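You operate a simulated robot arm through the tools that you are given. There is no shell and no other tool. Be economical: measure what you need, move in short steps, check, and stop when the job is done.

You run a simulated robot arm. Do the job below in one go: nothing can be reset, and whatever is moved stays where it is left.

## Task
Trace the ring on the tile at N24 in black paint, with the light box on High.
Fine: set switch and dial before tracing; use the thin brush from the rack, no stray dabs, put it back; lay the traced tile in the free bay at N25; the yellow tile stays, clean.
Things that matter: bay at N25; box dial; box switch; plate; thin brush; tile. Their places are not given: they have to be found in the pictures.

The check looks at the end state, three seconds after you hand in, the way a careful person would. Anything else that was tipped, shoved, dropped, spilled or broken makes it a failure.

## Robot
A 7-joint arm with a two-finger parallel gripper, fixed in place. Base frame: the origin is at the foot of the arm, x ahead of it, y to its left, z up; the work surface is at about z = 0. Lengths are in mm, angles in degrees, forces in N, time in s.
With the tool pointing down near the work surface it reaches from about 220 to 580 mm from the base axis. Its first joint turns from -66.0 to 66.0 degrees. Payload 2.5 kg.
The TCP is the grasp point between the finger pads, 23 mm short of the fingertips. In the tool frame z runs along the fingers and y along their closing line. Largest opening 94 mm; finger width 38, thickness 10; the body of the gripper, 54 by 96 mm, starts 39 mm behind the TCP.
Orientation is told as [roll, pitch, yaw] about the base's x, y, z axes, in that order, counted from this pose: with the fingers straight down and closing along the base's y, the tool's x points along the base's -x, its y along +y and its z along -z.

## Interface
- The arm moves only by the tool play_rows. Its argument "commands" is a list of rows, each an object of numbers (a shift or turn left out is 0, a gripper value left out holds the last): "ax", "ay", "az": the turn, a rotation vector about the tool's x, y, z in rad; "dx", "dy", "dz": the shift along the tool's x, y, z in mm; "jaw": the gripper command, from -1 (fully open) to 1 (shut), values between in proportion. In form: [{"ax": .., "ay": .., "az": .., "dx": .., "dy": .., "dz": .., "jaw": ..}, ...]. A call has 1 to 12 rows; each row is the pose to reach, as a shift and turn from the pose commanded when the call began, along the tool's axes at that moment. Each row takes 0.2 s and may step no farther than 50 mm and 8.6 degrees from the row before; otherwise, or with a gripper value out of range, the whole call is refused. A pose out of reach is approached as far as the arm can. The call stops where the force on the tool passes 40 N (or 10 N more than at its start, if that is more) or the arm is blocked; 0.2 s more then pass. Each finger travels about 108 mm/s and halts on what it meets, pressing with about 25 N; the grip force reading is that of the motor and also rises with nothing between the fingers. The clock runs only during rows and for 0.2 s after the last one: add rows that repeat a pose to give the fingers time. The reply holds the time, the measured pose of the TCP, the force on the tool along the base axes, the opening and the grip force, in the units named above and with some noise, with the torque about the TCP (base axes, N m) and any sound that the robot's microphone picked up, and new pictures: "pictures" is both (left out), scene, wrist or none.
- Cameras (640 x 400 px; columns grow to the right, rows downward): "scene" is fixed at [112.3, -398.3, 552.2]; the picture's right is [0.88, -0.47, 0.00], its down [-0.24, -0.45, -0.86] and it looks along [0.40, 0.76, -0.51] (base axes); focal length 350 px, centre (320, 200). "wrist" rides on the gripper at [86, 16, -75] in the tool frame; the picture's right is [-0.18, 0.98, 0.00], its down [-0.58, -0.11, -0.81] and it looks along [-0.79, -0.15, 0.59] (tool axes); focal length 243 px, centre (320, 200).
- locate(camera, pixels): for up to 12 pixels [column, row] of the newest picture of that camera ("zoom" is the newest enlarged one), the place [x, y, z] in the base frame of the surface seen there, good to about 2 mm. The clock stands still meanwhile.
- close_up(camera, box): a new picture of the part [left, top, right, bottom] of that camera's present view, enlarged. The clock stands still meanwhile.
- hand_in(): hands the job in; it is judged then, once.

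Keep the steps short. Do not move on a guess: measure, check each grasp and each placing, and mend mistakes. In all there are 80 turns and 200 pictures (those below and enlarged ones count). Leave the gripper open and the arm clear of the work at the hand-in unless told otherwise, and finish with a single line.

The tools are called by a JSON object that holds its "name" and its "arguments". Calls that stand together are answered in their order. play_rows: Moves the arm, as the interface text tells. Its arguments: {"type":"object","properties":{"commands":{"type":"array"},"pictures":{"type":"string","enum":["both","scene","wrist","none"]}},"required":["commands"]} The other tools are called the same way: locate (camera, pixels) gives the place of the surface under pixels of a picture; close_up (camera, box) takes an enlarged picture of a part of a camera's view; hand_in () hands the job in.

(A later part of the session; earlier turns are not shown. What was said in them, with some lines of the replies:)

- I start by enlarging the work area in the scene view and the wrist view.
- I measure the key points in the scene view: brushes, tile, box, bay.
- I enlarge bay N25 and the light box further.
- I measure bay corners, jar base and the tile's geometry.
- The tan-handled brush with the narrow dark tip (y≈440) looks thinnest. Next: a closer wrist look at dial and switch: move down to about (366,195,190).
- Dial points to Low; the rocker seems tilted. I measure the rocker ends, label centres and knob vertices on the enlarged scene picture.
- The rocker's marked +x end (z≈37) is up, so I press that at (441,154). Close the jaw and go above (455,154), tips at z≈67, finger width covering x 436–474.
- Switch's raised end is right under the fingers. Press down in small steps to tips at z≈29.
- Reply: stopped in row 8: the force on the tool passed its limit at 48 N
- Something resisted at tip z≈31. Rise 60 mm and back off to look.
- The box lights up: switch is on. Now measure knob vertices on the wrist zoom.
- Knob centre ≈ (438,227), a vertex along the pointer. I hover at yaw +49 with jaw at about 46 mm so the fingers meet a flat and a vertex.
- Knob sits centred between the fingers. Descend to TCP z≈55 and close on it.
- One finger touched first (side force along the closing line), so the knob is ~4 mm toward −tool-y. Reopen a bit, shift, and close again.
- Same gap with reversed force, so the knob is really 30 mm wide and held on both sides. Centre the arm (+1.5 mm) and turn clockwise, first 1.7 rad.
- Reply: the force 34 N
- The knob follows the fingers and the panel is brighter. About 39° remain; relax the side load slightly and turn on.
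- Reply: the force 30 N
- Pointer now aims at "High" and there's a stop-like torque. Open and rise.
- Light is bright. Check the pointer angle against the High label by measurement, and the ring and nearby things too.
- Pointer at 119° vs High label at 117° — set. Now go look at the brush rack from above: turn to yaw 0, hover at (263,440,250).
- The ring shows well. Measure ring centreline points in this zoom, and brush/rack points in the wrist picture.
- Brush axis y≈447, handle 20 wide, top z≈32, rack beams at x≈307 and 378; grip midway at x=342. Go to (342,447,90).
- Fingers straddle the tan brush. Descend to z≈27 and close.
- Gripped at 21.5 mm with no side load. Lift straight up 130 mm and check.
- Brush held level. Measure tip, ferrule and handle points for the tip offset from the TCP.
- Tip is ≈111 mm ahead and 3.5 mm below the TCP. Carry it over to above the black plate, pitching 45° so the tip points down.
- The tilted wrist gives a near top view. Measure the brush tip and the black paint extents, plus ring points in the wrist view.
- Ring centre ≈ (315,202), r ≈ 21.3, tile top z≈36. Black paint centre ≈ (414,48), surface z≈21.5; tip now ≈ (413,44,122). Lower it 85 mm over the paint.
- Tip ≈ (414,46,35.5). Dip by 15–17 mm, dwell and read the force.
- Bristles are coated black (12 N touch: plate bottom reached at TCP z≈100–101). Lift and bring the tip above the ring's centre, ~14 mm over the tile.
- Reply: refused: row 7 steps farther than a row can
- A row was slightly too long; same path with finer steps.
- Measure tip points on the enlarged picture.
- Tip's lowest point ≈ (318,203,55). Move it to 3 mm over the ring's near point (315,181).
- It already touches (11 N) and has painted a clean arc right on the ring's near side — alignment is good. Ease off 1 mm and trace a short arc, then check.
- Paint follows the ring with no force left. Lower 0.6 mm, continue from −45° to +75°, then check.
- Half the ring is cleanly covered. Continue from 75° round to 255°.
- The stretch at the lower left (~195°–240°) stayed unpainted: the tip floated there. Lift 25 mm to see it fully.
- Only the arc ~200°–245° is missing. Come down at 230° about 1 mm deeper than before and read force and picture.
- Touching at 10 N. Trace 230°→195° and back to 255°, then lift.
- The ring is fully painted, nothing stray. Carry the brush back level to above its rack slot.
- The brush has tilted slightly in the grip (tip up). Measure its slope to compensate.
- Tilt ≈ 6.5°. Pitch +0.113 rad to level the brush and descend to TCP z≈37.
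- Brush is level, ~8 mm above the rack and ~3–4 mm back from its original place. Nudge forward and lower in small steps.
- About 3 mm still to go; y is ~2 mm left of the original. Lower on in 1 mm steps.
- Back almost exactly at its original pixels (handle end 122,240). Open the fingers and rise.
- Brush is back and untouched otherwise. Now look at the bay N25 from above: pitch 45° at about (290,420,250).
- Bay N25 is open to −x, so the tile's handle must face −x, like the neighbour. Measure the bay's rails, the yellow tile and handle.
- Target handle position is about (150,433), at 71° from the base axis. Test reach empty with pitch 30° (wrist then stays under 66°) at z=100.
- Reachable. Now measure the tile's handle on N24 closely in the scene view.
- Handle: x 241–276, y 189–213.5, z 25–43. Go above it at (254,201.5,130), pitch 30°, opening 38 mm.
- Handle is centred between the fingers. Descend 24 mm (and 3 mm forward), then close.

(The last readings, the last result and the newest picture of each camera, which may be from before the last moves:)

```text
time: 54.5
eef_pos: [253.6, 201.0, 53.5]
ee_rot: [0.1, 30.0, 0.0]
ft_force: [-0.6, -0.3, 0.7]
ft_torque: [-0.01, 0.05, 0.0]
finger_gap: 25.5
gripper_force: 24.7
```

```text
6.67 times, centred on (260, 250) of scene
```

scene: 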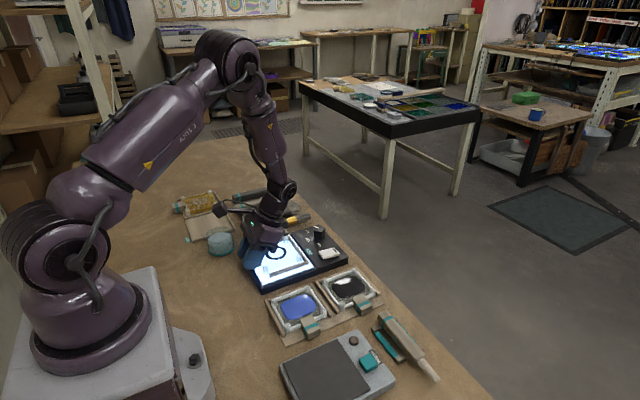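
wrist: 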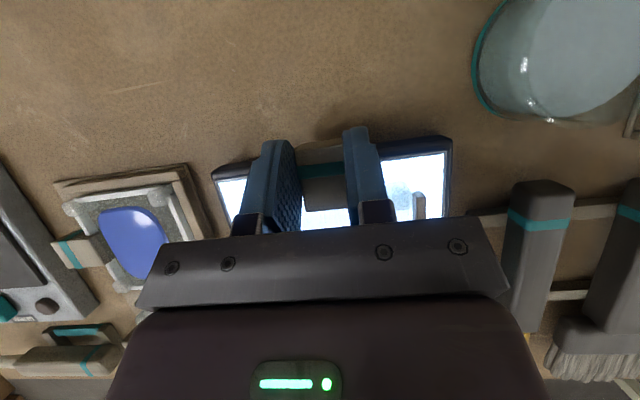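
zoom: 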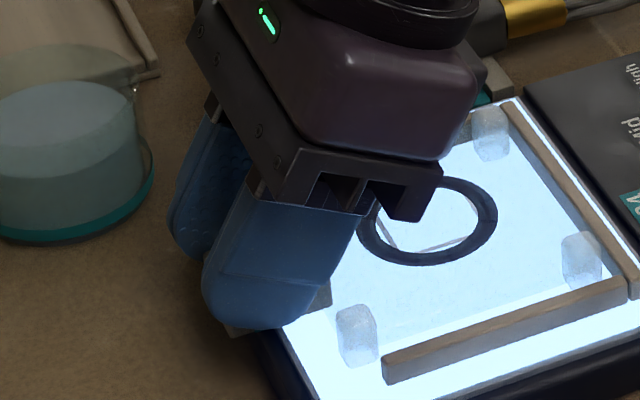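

Gripped at 25.5 mm, no load. Lift slowly by 60 mm.

{"name": "play_rows", "arguments": {"commands": [{"dx": 2, "dz": -3.5}, {"dx": 5, "dz": -8.7}, {"dx": 10, "dz": -17.3}, {"dx": 20, "dz": -34.6}, {"dx": 30, "dz": -52}], "pictures": "both"}}

{"name": "close_up", "arguments": {"camera": "scene", "box": [220, 210, 340, 285]}}

```text
time: 55.7
eef_pos: [255.2, 200.1, 114.2]
ee_rot: [0.0, 30.1, 0.0]
ft_force: [0.6, 0.4, -0.8]
ft_torque: [0.02, 0.07, 0.01]
finger_gap: 25.3
gripper_force: 25.2
```

scene: 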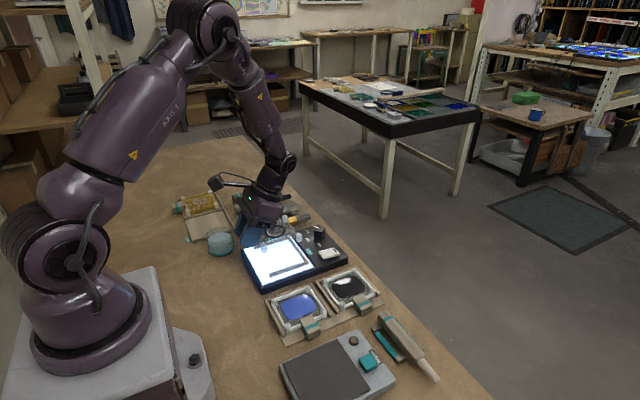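
wrist: 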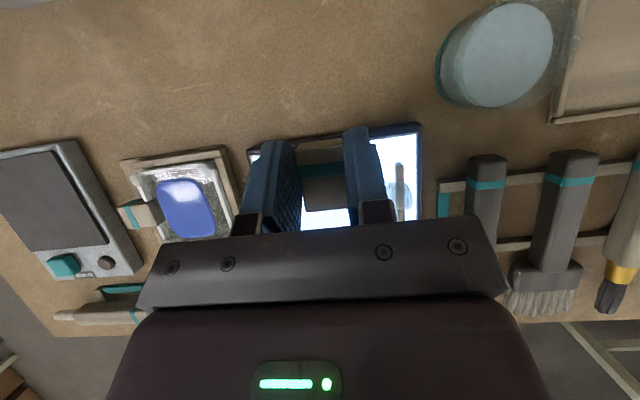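

```text
5.33 times, centred on (280, 248) of scene
```

zoom: 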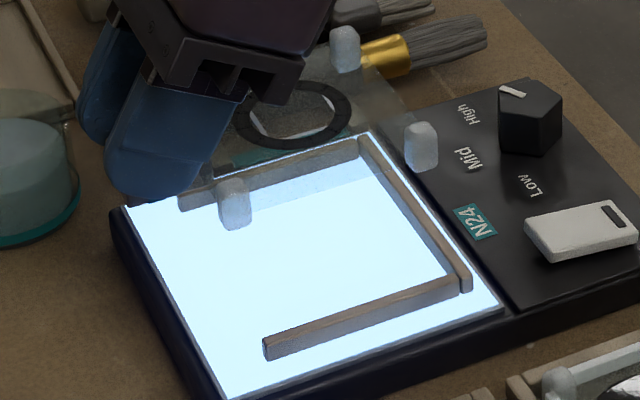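

Tile held. Check its level from the bumpers' tops.

{"name": "locate", "arguments": {"camera": "zoom", "pixels": [[232, 183], [421, 128], [345, 30], [340, 105], [240, 130], [345, 60], [422, 150], [235, 210]]}}

```text
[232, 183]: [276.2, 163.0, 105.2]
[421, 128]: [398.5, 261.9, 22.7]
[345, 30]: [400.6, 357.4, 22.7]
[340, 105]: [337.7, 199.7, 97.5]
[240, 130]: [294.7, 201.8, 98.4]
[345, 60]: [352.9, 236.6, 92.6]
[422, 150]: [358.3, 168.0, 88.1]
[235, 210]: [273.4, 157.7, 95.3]
```

Tile is level. Carry it at height to above the bay: TCP (146.5,435.5,150).

{"name": "play_rows", "arguments": {"commands": [{"dx": 18, "dz": -31.2}, {"dx": 31.4, "dy": 33.6, "dz": -23.5}, {"dx": 44.9, "dy": 67.3, "dz": -15.7}, {"dx": 58.3, "dy": 100.9, "dz": -8}, {"dx": 71.7, "dy": 134.5, "dz": -0.2}, {"dx": 85.2, "dy": 168.2, "dz": 7.6}, {"dx": 98.6, "dy": 201.8, "dz": 15.3}, {"dx": 112, "dy": 235.4, "dz": 23.1}, {"dx": 112, "dy": 235.4, "dz": 23.1}], "pictures": "both"}}

{"name": "close_up", "arguments": {"camera": "scene", "box": [149, 160, 277, 260]}}

```text
time: 57.7
eef_pos: [148.3, 436.4, 152.5]
ee_rot: [-0.1, 30.0, 0.1]
ft_force: [0.5, 0.0, -0.9]
ft_torque: [-0.04, 0.04, 0.01]
finger_gap: 25.5
gripper_force: 25.3
```

scene: 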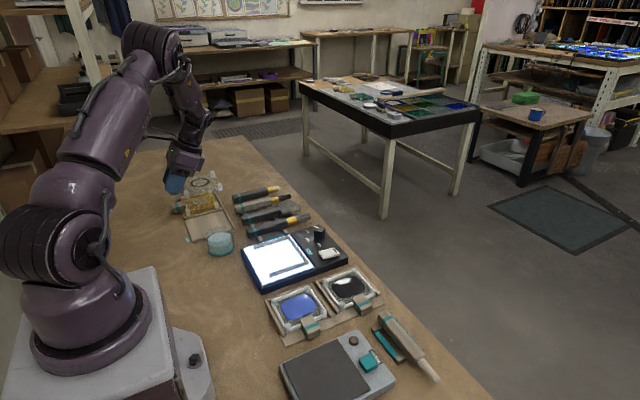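
wrist: 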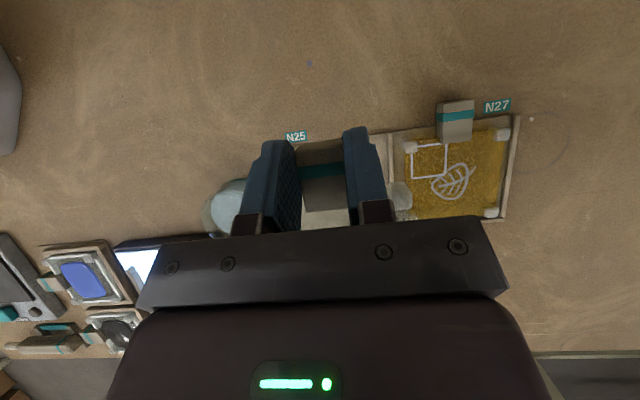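

```text
4.00 times, centred on (213, 210) of scene
```

zoom: 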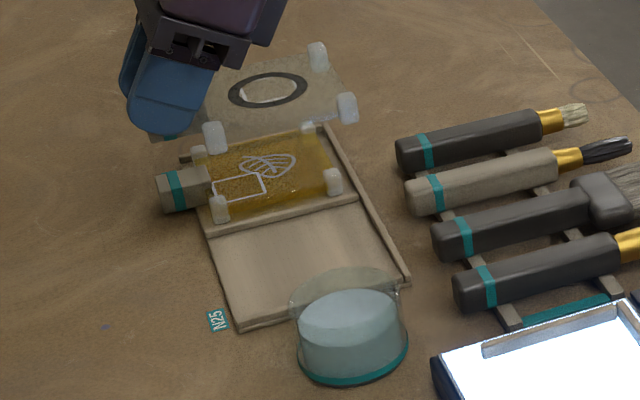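

Measure where the tile actually is over the bay.

{"name": "locate", "arguments": {"camera": "zoom", "pixels": [[215, 125], [347, 97], [318, 45], [215, 150], [347, 118], [230, 92], [305, 86], [275, 74], [262, 104], [215, 138]]}}

```text
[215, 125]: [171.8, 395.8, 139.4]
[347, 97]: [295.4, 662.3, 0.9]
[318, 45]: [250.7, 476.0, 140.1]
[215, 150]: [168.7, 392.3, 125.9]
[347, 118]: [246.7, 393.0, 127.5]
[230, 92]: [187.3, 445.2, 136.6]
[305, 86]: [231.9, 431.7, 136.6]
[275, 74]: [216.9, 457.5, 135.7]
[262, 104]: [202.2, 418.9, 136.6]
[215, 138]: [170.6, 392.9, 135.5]
```

Tile centre ≈ (209,437), bumpers clear of rails by ~4 mm (+x) and ≥8 mm (y). Shift (−1.5,−1.5) and lower to ~8 mm above the bay floor.

{"name": "play_rows", "arguments": {"commands": [{"dx": -16, "dy": -1.5, "dz": 31}, {"dx": -31, "dy": -1.5, "dz": 57}, {"dx": -43, "dy": -1.5, "dz": 77}, {"dx": -50, "dy": -1.5, "dz": 90}, {"dx": -52.7, "dy": -1.5, "dz": 94.3}, {"dx": -52.7, "dy": -1.5, "dz": 94.3}], "pictures": "both"}}

{"name": "close_up", "arguments": {"camera": "scene", "box": [165, 180, 261, 260]}}

```text
time: 59.1
eef_pos: [145.8, 435.4, 42.5]
ee_rot: [0.1, 29.9, 0.0]
ft_force: [0.7, -1.3, -0.4]
ft_torque: [0.02, 0.07, 0.01]
finger_gap: 25.6
gripper_force: 24.2
```

scene: 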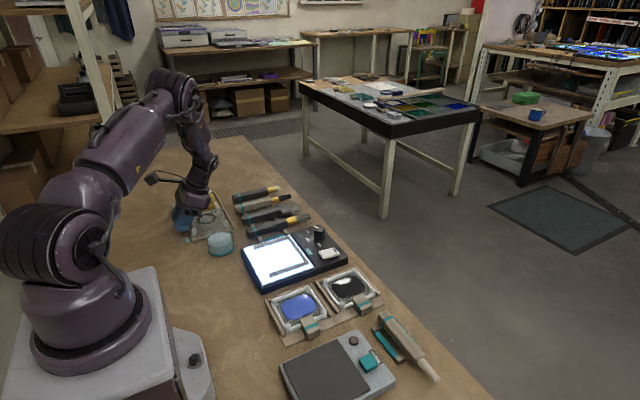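
wrist: 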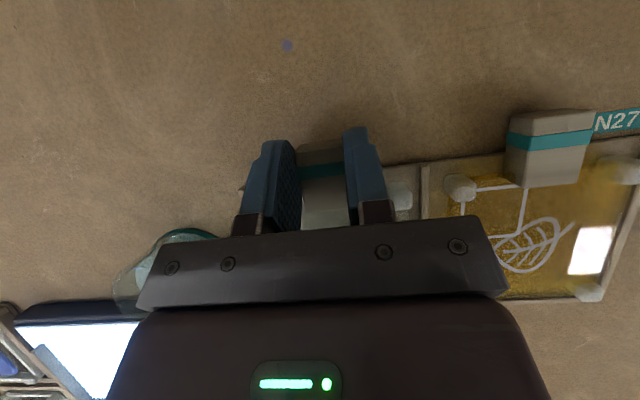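

```text
5.00 times, centred on (213, 220) of scene
```

zoom: 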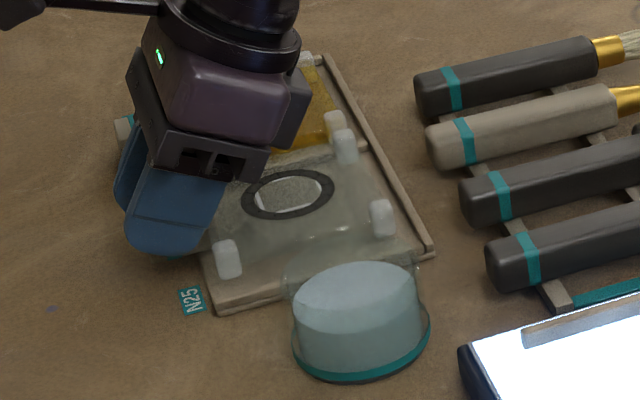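

Tile is well inside the rails. Lower in small steps by ~7 mm.

{"name": "play_rows", "arguments": {"commands": [{"dx": -1.5, "dz": 2.6}, {"dx": -2.5, "dz": 4.3}, {"dx": -3, "dz": 5.2}, {"dx": -3.5, "dz": 6.1}, {"dx": -3.5, "dz": 6.1}], "pictures": "none"}}

{"name": "close_up", "arguments": {"camera": "scene", "box": [165, 180, 261, 260]}}

```text
time: 60.3
eef_pos: [145.6, 434.7, 35.6]
ee_rot: [0.1, 29.9, 0.0]
ft_force: [0.6, -3.6, 10.0]
ft_torque: [-0.14, -0.52, -0.14]
finger_gap: 25.4
gripper_force: 24.8
```

```text
5.00 times, centred on (213, 220) of scene
```

zoom: 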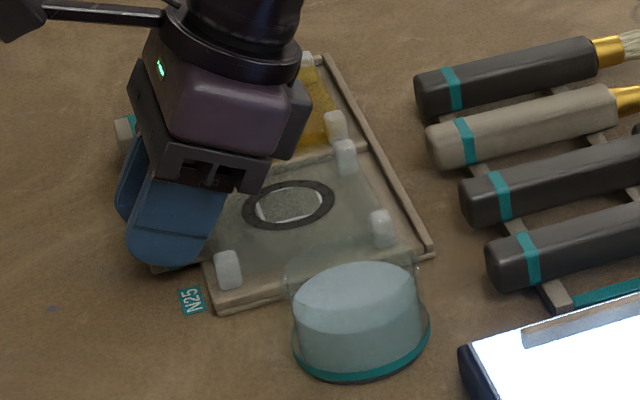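

10 N contact. Check bumper heights and positions.

{"name": "locate", "arguments": {"camera": "zoom", "pixels": [[228, 255], [380, 213], [345, 143], [228, 285], [382, 240], [346, 170], [252, 205], [325, 197], [340, 225], [225, 240]]}}

```text
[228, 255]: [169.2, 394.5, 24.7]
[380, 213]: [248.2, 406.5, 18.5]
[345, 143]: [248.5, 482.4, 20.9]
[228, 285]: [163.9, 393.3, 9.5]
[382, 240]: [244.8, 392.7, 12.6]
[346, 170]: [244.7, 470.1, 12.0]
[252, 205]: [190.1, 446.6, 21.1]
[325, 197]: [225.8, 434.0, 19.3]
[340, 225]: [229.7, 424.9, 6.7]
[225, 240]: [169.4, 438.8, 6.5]
```

The +x end sits on the floor; the handle end is ~3 mm high (slight sag). Level it: pitch −0.045 rad while lowering 2 mm.

{"name": "play_rows", "arguments": {"commands": [{"dx": -0.3, "dz": 0.5, "ay": -0.025}, {"dx": -0.6, "dz": 1.2, "ay": -0.045}, {"dx": -1.0, "dz": 1.8, "ay": -0.045}, {"dx": -1.0, "dz": 1.8, "ay": -0.045}], "pictures": "none"}}

{"name": "close_up", "arguments": {"camera": "scene", "box": [165, 180, 261, 260]}}

{"name": "locate", "arguments": {"camera": "zoom", "pixels": [[228, 257], [380, 215], [345, 145], [252, 205], [325, 197]]}}

```text
time: 61.3
eef_pos: [145.0, 435.8, 33.2]
ee_rot: [0.1, 27.4, 0.1]
ft_force: [-6.9, -1.0, 16.6]
ft_torque: [-0.06, 0.05, -0.01]
finger_gap: 25.9
gripper_force: 24.8
```

```text
5.00 times, centred on (213, 220) of scene
```

zoom: 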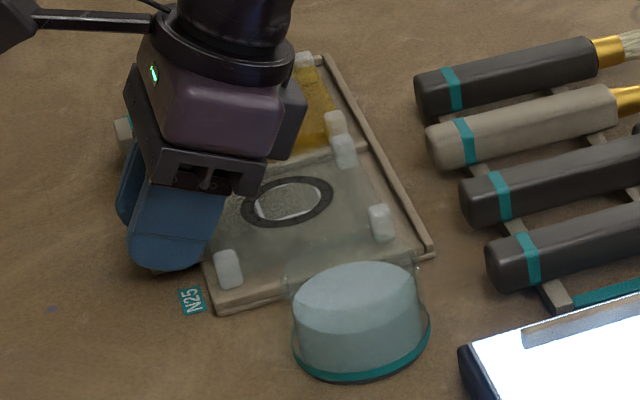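

```text
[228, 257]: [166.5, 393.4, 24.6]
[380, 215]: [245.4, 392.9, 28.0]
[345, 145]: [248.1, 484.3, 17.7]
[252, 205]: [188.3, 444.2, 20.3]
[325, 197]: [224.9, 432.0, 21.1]
```

Nearly level, both ends supported. Relax 0.7 mm, open to ~42 mm, and rise backward-free straight up.

{"name": "play_rows", "arguments": {"commands": [{"dx": 0.3, "dz": -0.6}, {"dx": 0.3, "dz": -0.6, "jaw": 0.3}, {"dx": 0.3, "dz": -0.6, "jaw": 0.12}, {"dx": 0.3, "dz": -0.6, "jaw": 0.12}, {"dx": 4.6, "dz": -8.9}, {"dx": 14, "dz": -27}, {"dx": 28, "dz": -53}, {"dx": 46, "dz": -89}], "pictures": "both"}}

{"name": "close_up", "arguments": {"camera": "scene", "box": [165, 180, 261, 260]}}

{"name": "close_up", "arguments": {"camera": "wrist", "box": [200, 80, 520, 240]}}

```text
time: 63.1
eef_pos: [147.0, 434.3, 133.9]
ee_rot: [0.0, 27.4, -0.1]
ft_force: [-0.2, 0.3, -1.4]
ft_torque: [-0.04, 0.03, 0.02]
finger_gap: 38.3
gripper_force: 0.0
```

scene: 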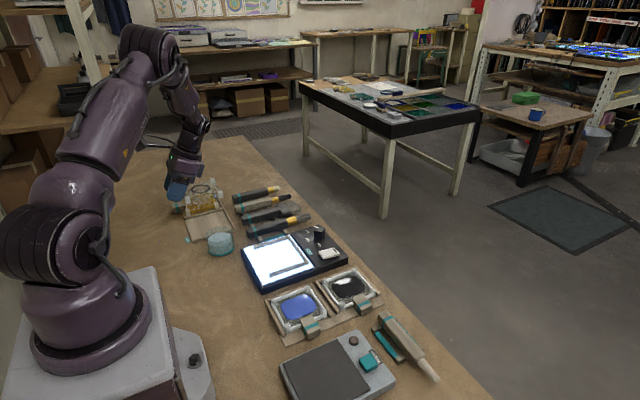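
wrist: 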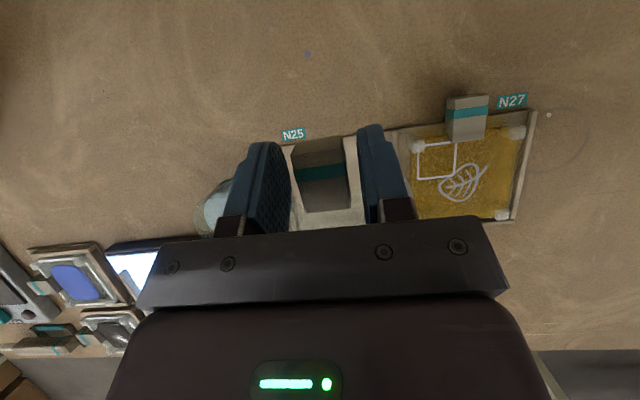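

```text
5.00 times, centred on (213, 220) of scene
```

zoom: 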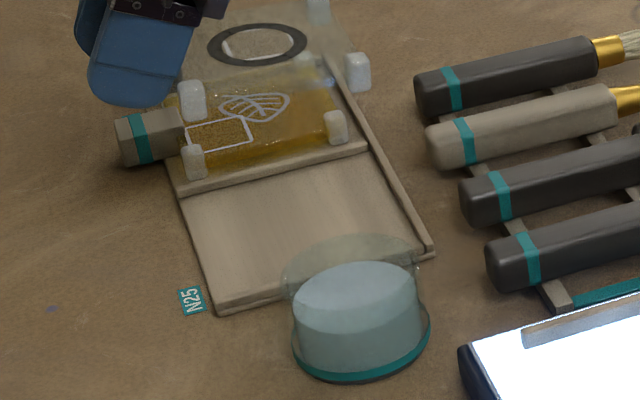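

```text
2.00 times, centred on (360, 160) of wrist
```

zoom: 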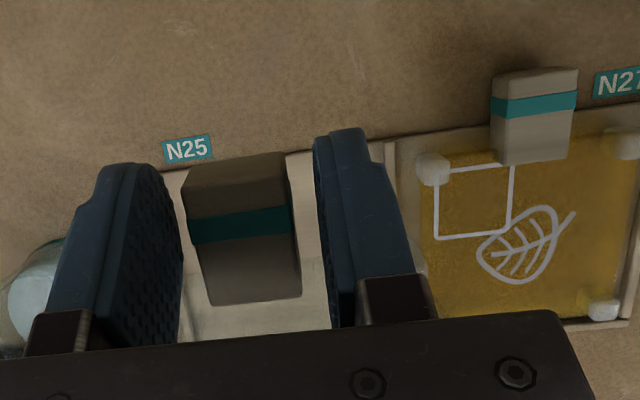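

Careful: the tile came up with the gripper although the handle is free — the gap stopped at 38.3 instead of 41, so the fingers are spreading outward against the tile's two bumpers. I leave the jaw as is and measure.

{"name": "locate", "arguments": {"camera": "scene", "pixels": [[187, 197], [220, 192], [212, 181], [193, 190], [209, 188], [201, 186]]}}

{"name": "close_up", "arguments": {"camera": "scene", "box": [150, 140, 246, 220]}}

```text
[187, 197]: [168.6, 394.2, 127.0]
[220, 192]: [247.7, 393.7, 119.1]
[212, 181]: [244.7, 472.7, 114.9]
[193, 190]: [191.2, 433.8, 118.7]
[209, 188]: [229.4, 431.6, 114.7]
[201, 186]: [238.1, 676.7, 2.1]
```

```text
5.00 times, centred on (198, 180) of scene
```

zoom: 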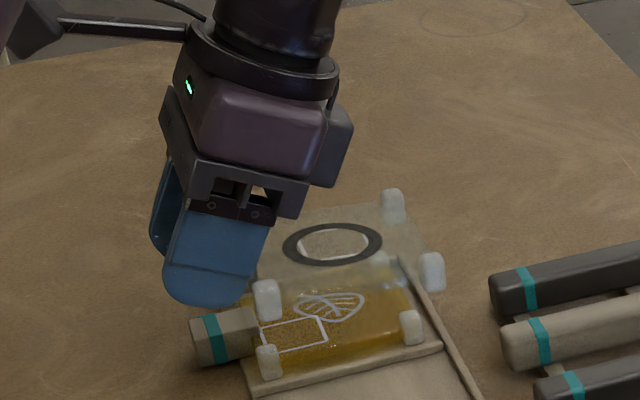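

It hangs on the bumpers, about 6° nose-down. Level it by pitching −0.1 rad and lower 60 mm, then re-measure.

{"name": "play_rows", "arguments": {"commands": [{"dx": -7, "dz": 13.3, "ay": -0.025}, {"dx": -14, "dz": 26.6, "ay": -0.05}, {"dx": -21, "dz": 40, "ay": -0.075}, {"dx": -27.6, "dz": 53.3, "ay": -0.1}, {"dx": -27.6, "dz": 53.3, "ay": -0.1}], "pictures": "scene"}}

{"name": "close_up", "arguments": {"camera": "scene", "box": [150, 160, 246, 240]}}

```text
time: 64.3
eef_pos: [146.2, 436.4, 76.3]
ee_rot: [-0.1, 21.6, 0.0]
ft_force: [0.4, -0.4, -0.1]
ft_torque: [0.01, 0.01, 0.0]
finger_gap: 38.2
gripper_force: 0.0
```

scene: 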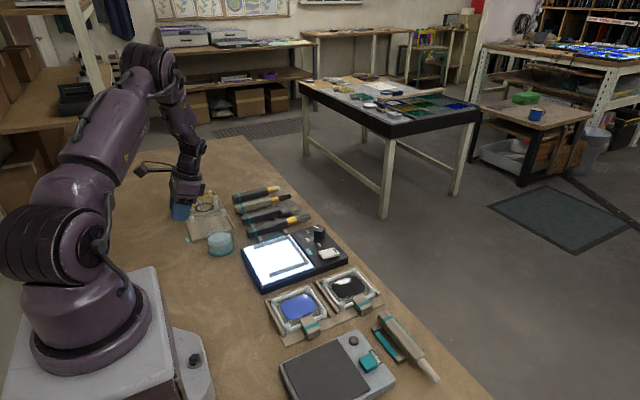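

```text
5.00 times, centred on (198, 200) of scene
```

zoom: 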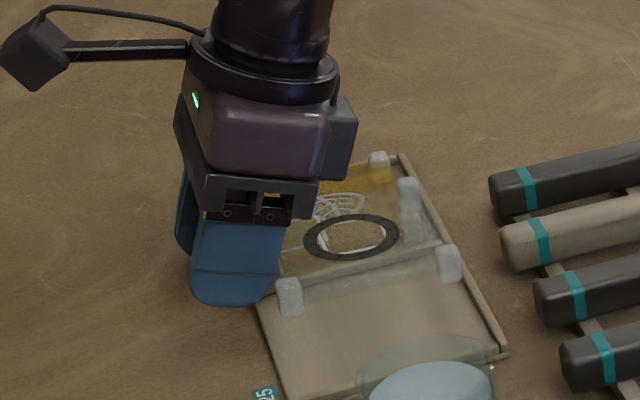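

{"name": "locate", "arguments": {"camera": "zoom", "pixels": [[289, 285], [449, 252], [408, 185], [308, 240], [392, 232], [365, 217], [350, 257], [290, 308], [448, 275]]}}

```text
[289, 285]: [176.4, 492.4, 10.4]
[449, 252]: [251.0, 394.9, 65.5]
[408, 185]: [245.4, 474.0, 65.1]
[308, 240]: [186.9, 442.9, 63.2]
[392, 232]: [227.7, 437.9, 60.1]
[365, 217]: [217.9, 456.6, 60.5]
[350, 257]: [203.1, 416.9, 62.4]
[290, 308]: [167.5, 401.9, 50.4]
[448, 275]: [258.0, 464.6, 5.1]
```

Still ~3–4° nose-down. Pitch another −0.05 rad and lower 38 mm, then check.

{"name": "play_rows", "arguments": {"commands": [{"dx": -5, "dz": 12, "ay": -0.02}, {"dx": -10, "dz": 25, "ay": -0.04}, {"dx": -14, "dz": 35.3, "ay": -0.05}, {"dx": -14, "dz": 35.3, "ay": -0.05}], "pictures": "scene"}}

{"name": "close_up", "arguments": {"camera": "scene", "box": [150, 180, 246, 260]}}

{"name": "locate", "arguments": {"camera": "scene", "pixels": [[195, 229], [225.5, 221.5], [218, 208], [199, 222], [216, 219]]}}

```text
time: 65.3
eef_pos: [146.6, 436.6, 37.5]
ee_rot: [0.1, 18.8, 0.0]
ft_force: [0.1, 0.5, -1.1]
ft_torque: [0.0, 0.07, -0.01]
finger_gap: 38.3
gripper_force: 0.0
```

scene: 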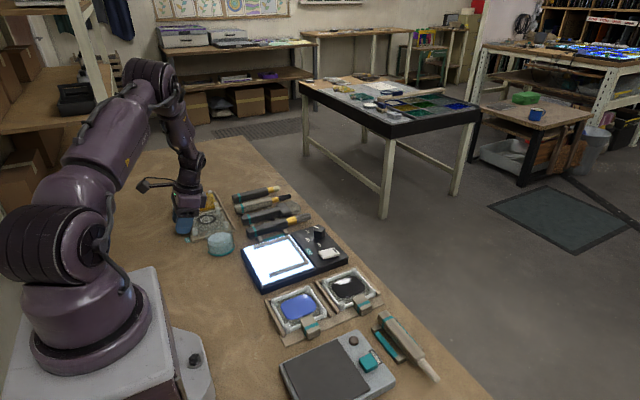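

```text
5.00 times, centred on (198, 220) of scene
```

zoom: 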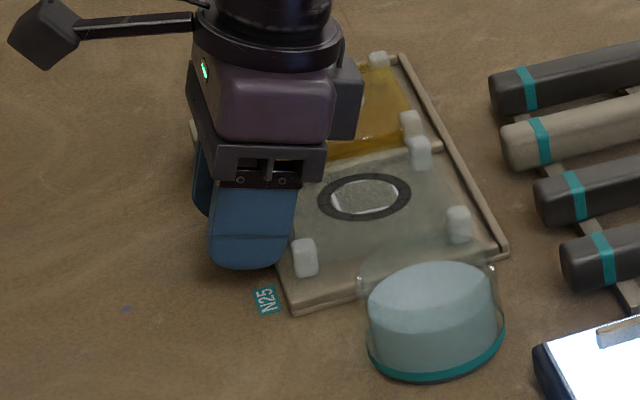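

```text
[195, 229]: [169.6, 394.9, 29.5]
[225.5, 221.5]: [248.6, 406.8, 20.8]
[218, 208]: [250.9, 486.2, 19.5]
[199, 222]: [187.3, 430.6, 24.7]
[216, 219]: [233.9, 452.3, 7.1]
```

{"name": "locate", "arguments": {"camera": "zoom", "pixels": [[322, 200], [406, 190], [380, 178], [350, 217], [459, 211], [419, 139], [305, 243]]}}

```text
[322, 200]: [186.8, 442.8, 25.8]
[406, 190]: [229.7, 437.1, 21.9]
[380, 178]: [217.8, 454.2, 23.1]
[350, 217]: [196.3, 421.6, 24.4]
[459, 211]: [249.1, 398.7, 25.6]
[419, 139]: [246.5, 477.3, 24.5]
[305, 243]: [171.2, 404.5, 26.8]
```

Lower another 6.5 mm slowly so the front bumpers touch and the tile levels itself.

{"name": "play_rows", "arguments": {"commands": [{"dx": -0.6, "dz": 1.9}, {"dx": -1.2, "dz": 3.6}, {"dx": -1.7, "dz": 5}, {"dx": -2.1, "dz": 6.2}, {"dx": -2.1, "dz": 6.2}], "pictures": "scene"}}

{"name": "close_up", "arguments": {"camera": "scene", "box": [150, 180, 246, 260]}}

{"name": "locate", "arguments": {"camera": "zoom", "pixels": [[322, 203], [406, 193], [459, 215], [419, 142], [305, 250], [305, 275], [459, 238]]}}

```text
time: 66.5
eef_pos: [144.6, 434.1, 32.2]
ee_rot: [0.2, 18.9, -0.1]
ft_force: [-1.0, -2.1, 5.4]
ft_torque: [-0.23, -0.04, 0.01]
finger_gap: 38.4
gripper_force: 0.0
stopped in row 5: the force on the tool passed its limit at 42 N (the readings are from after the stop); the commanded pose is now the measured one
```

scene: 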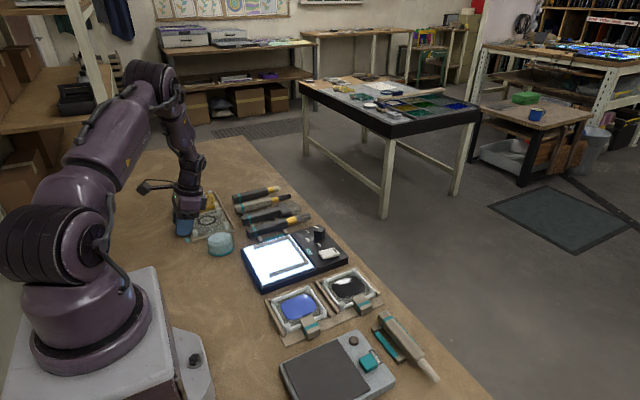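

```text
5.00 times, centred on (198, 220) of scene
```

zoom: 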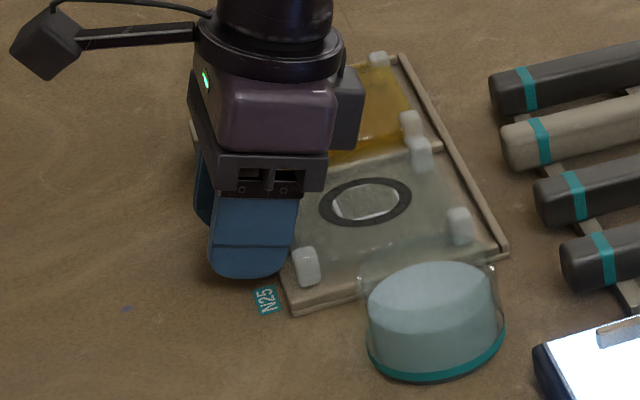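

```text
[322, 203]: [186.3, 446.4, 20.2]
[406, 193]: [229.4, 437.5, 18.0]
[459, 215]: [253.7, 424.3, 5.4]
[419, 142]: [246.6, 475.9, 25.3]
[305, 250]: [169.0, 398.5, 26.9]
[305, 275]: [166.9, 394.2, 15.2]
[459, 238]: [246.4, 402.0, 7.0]
```

Nearly flat now. Narrow the jaw to ~34 mm (free of both handle and bumpers), then rise only 12 mm and look.

{"name": "play_rows", "arguments": {"commands": [{"jaw": 0.277}, {"jaw": 0.277}, {"jaw": 0.277, "dx": 0.3, "dz": -1}, {"jaw": 0.277, "dx": 0.3, "dz": -1}], "pictures": "both"}}

{"name": "close_up", "arguments": {"camera": "wrist", "box": [200, 80, 520, 240]}}

{"name": "close_up", "arguments": {"camera": "scene", "box": [150, 180, 246, 260]}}

{"name": "locate", "arguments": {"camera": "zoom", "pixels": [[322, 203], [406, 193], [459, 215], [421, 142], [305, 252], [305, 275], [455, 232]]}}

```text
time: 67.5
eef_pos: [144.8, 434.8, 33.8]
ee_rot: [0.1, 18.8, 0.0]
ft_force: [1.0, 0.4, -0.6]
ft_torque: [0.0, 0.02, -0.01]
finger_gap: 33.9
gripper_force: 0.0
```

scene: 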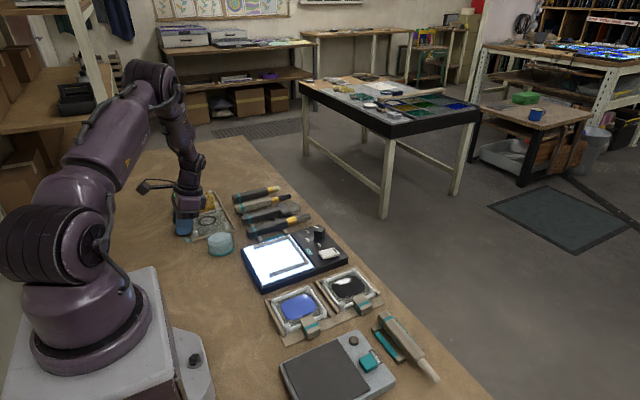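
wrist: 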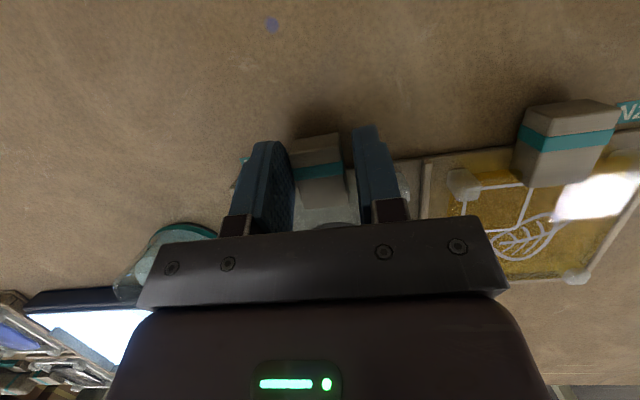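

```text
2.00 times, centred on (360, 160) of wrist
```

zoom: 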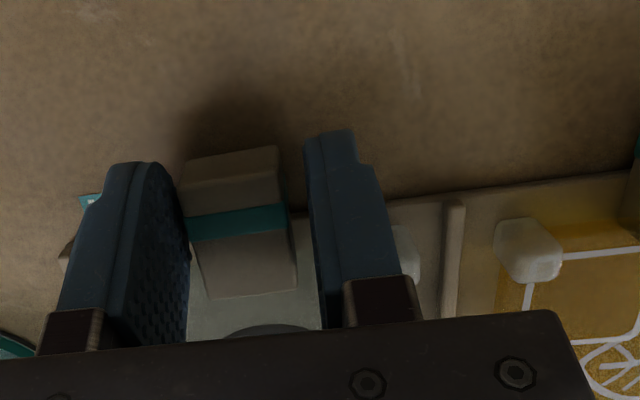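

```text
5.00 times, centred on (198, 220) of scene
```

zoom: 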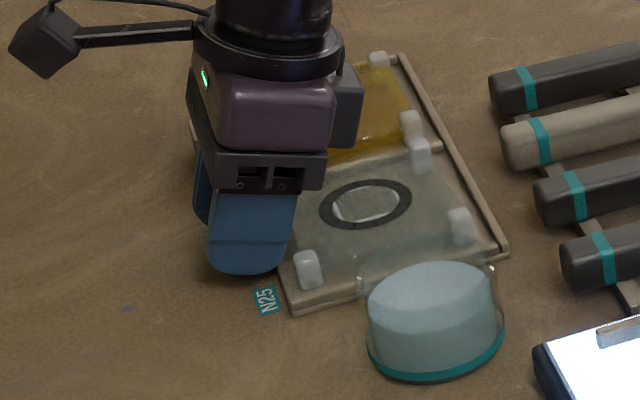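

```text
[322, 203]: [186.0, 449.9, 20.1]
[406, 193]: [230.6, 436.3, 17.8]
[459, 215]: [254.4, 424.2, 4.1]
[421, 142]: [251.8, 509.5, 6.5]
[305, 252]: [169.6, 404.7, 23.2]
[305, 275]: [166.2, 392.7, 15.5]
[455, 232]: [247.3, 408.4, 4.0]
```

Fingers are free of the bumpers; handle is nearer the −y finger. Shift 1.5 mm to centre and rise 12 mm, then look.

{"name": "play_rows", "arguments": {"commands": [{"dy": -1.5}, {"dx": 1, "dy": -1.5, "dz": -3}, {"dx": 2, "dy": -1.5, "dz": -6}, {"dx": 4, "dy": -1.5, "dz": -12}], "pictures": "scene"}}

{"name": "close_up", "arguments": {"camera": "scene", "box": [150, 180, 246, 260]}}

```text
time: 68.5
eef_pos: [146.7, 435.1, 45.1]
ee_rot: [0.1, 18.8, 0.0]
ft_force: [-0.1, -0.2, 0.6]
ft_torque: [-0.02, -0.02, 0.0]
finger_gap: 33.9
gripper_force: 0.0
```

scene: 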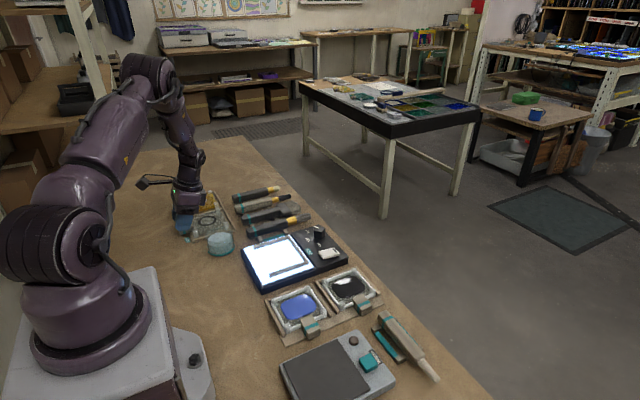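

```text
5.00 times, centred on (198, 220) of scene
```

zoom: 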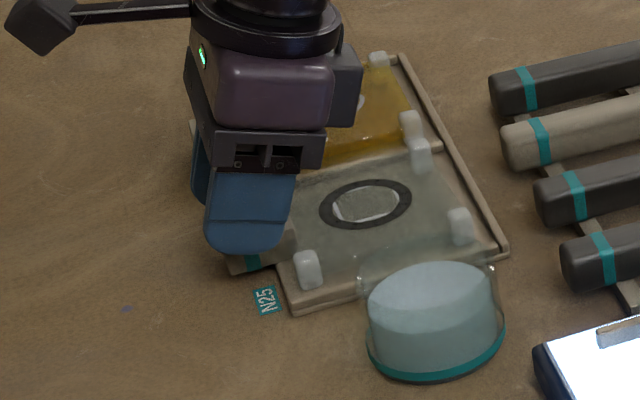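

Tile stays in the bay as the fingers rise. Rise on by 100+ mm and move clear.

{"name": "play_rows", "arguments": {"commands": [{"dx": 3, "dz": -10}, {"dx": 8, "dz": -25}, {"dx": 18, "dz": -60}, {"dx": 30, "dz": -100}, {"dx": 40, "dz": -145}, {"dx": 10, "dy": -20, "dz": -165, "jaw": -0.6}, {"dx": -30, "dy": -40, "dz": -170}, {"dx": -70, "dy": -60, "dz": -175}, {"dx": -110, "dy": -75, "dz": -180}, {"dx": -110, "dy": -75, "dz": -180}], "pictures": "both"}}

{"name": "close_up", "arguments": {"camera": "scene", "box": [150, 180, 246, 260]}}

{"name": "locate", "arguments": {"camera": "zoom", "pixels": [[321, 203], [408, 193], [384, 183], [345, 222], [460, 213], [420, 143], [306, 255]]}}

{"name": "close_up", "arguments": {"camera": "scene", "box": [236, 220, 396, 320]}}

```text
time: 70.7
eef_pos: [307.1, 358.1, 180.4]
ee_rot: [0.2, 18.9, 0.0]
ft_force: [0.6, 0.4, 0.1]
ft_torque: [-0.01, 0.01, 0.02]
finger_gap: 75.3
gripper_force: 0.1
```

scene: 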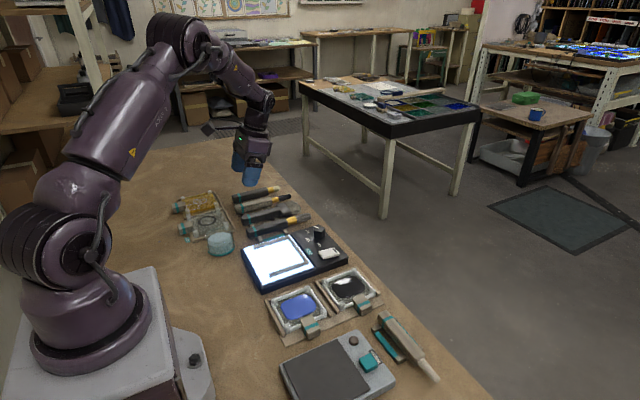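
wrist: 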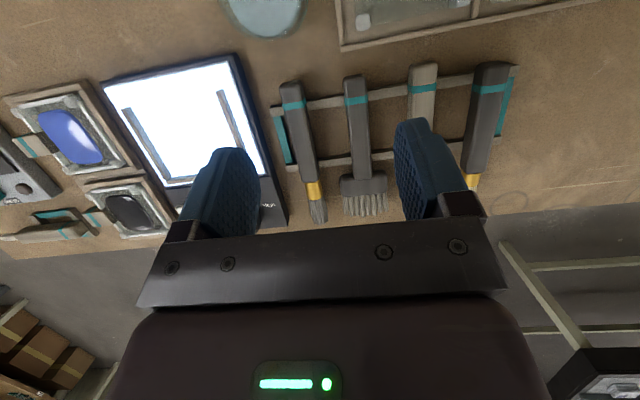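

```text
5.00 times, centred on (198, 220) of scene
```

zoom: 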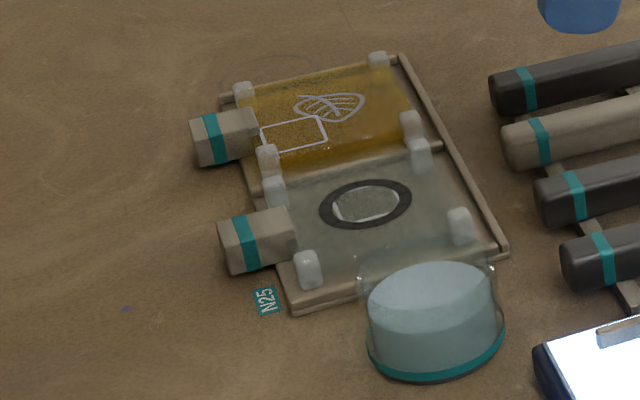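

```text
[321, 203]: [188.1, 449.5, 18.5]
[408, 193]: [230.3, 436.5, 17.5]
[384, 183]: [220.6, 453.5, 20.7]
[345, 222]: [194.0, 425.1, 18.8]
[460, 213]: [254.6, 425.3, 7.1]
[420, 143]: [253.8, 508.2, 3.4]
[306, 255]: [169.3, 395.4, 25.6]
```

```text
4.00 times, centred on (316, 270) of scene
```

zoom: 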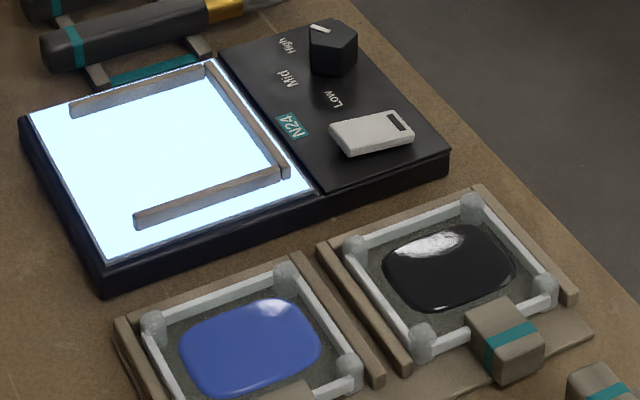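

Everything checks: tile level in N25 with full black ring, switch on, dial at High, brush racked, yellow tile and plates untouched, arm clear and open. Handing in.

{"name": "hand_in", "arguments": {}}

```text
The job is handed in.
```

The N24 ring is fully traced in black with the light box on High, the thin brush is back in the rack, the tile lies level in bay N25, and the yellow tile is untouched and clean.
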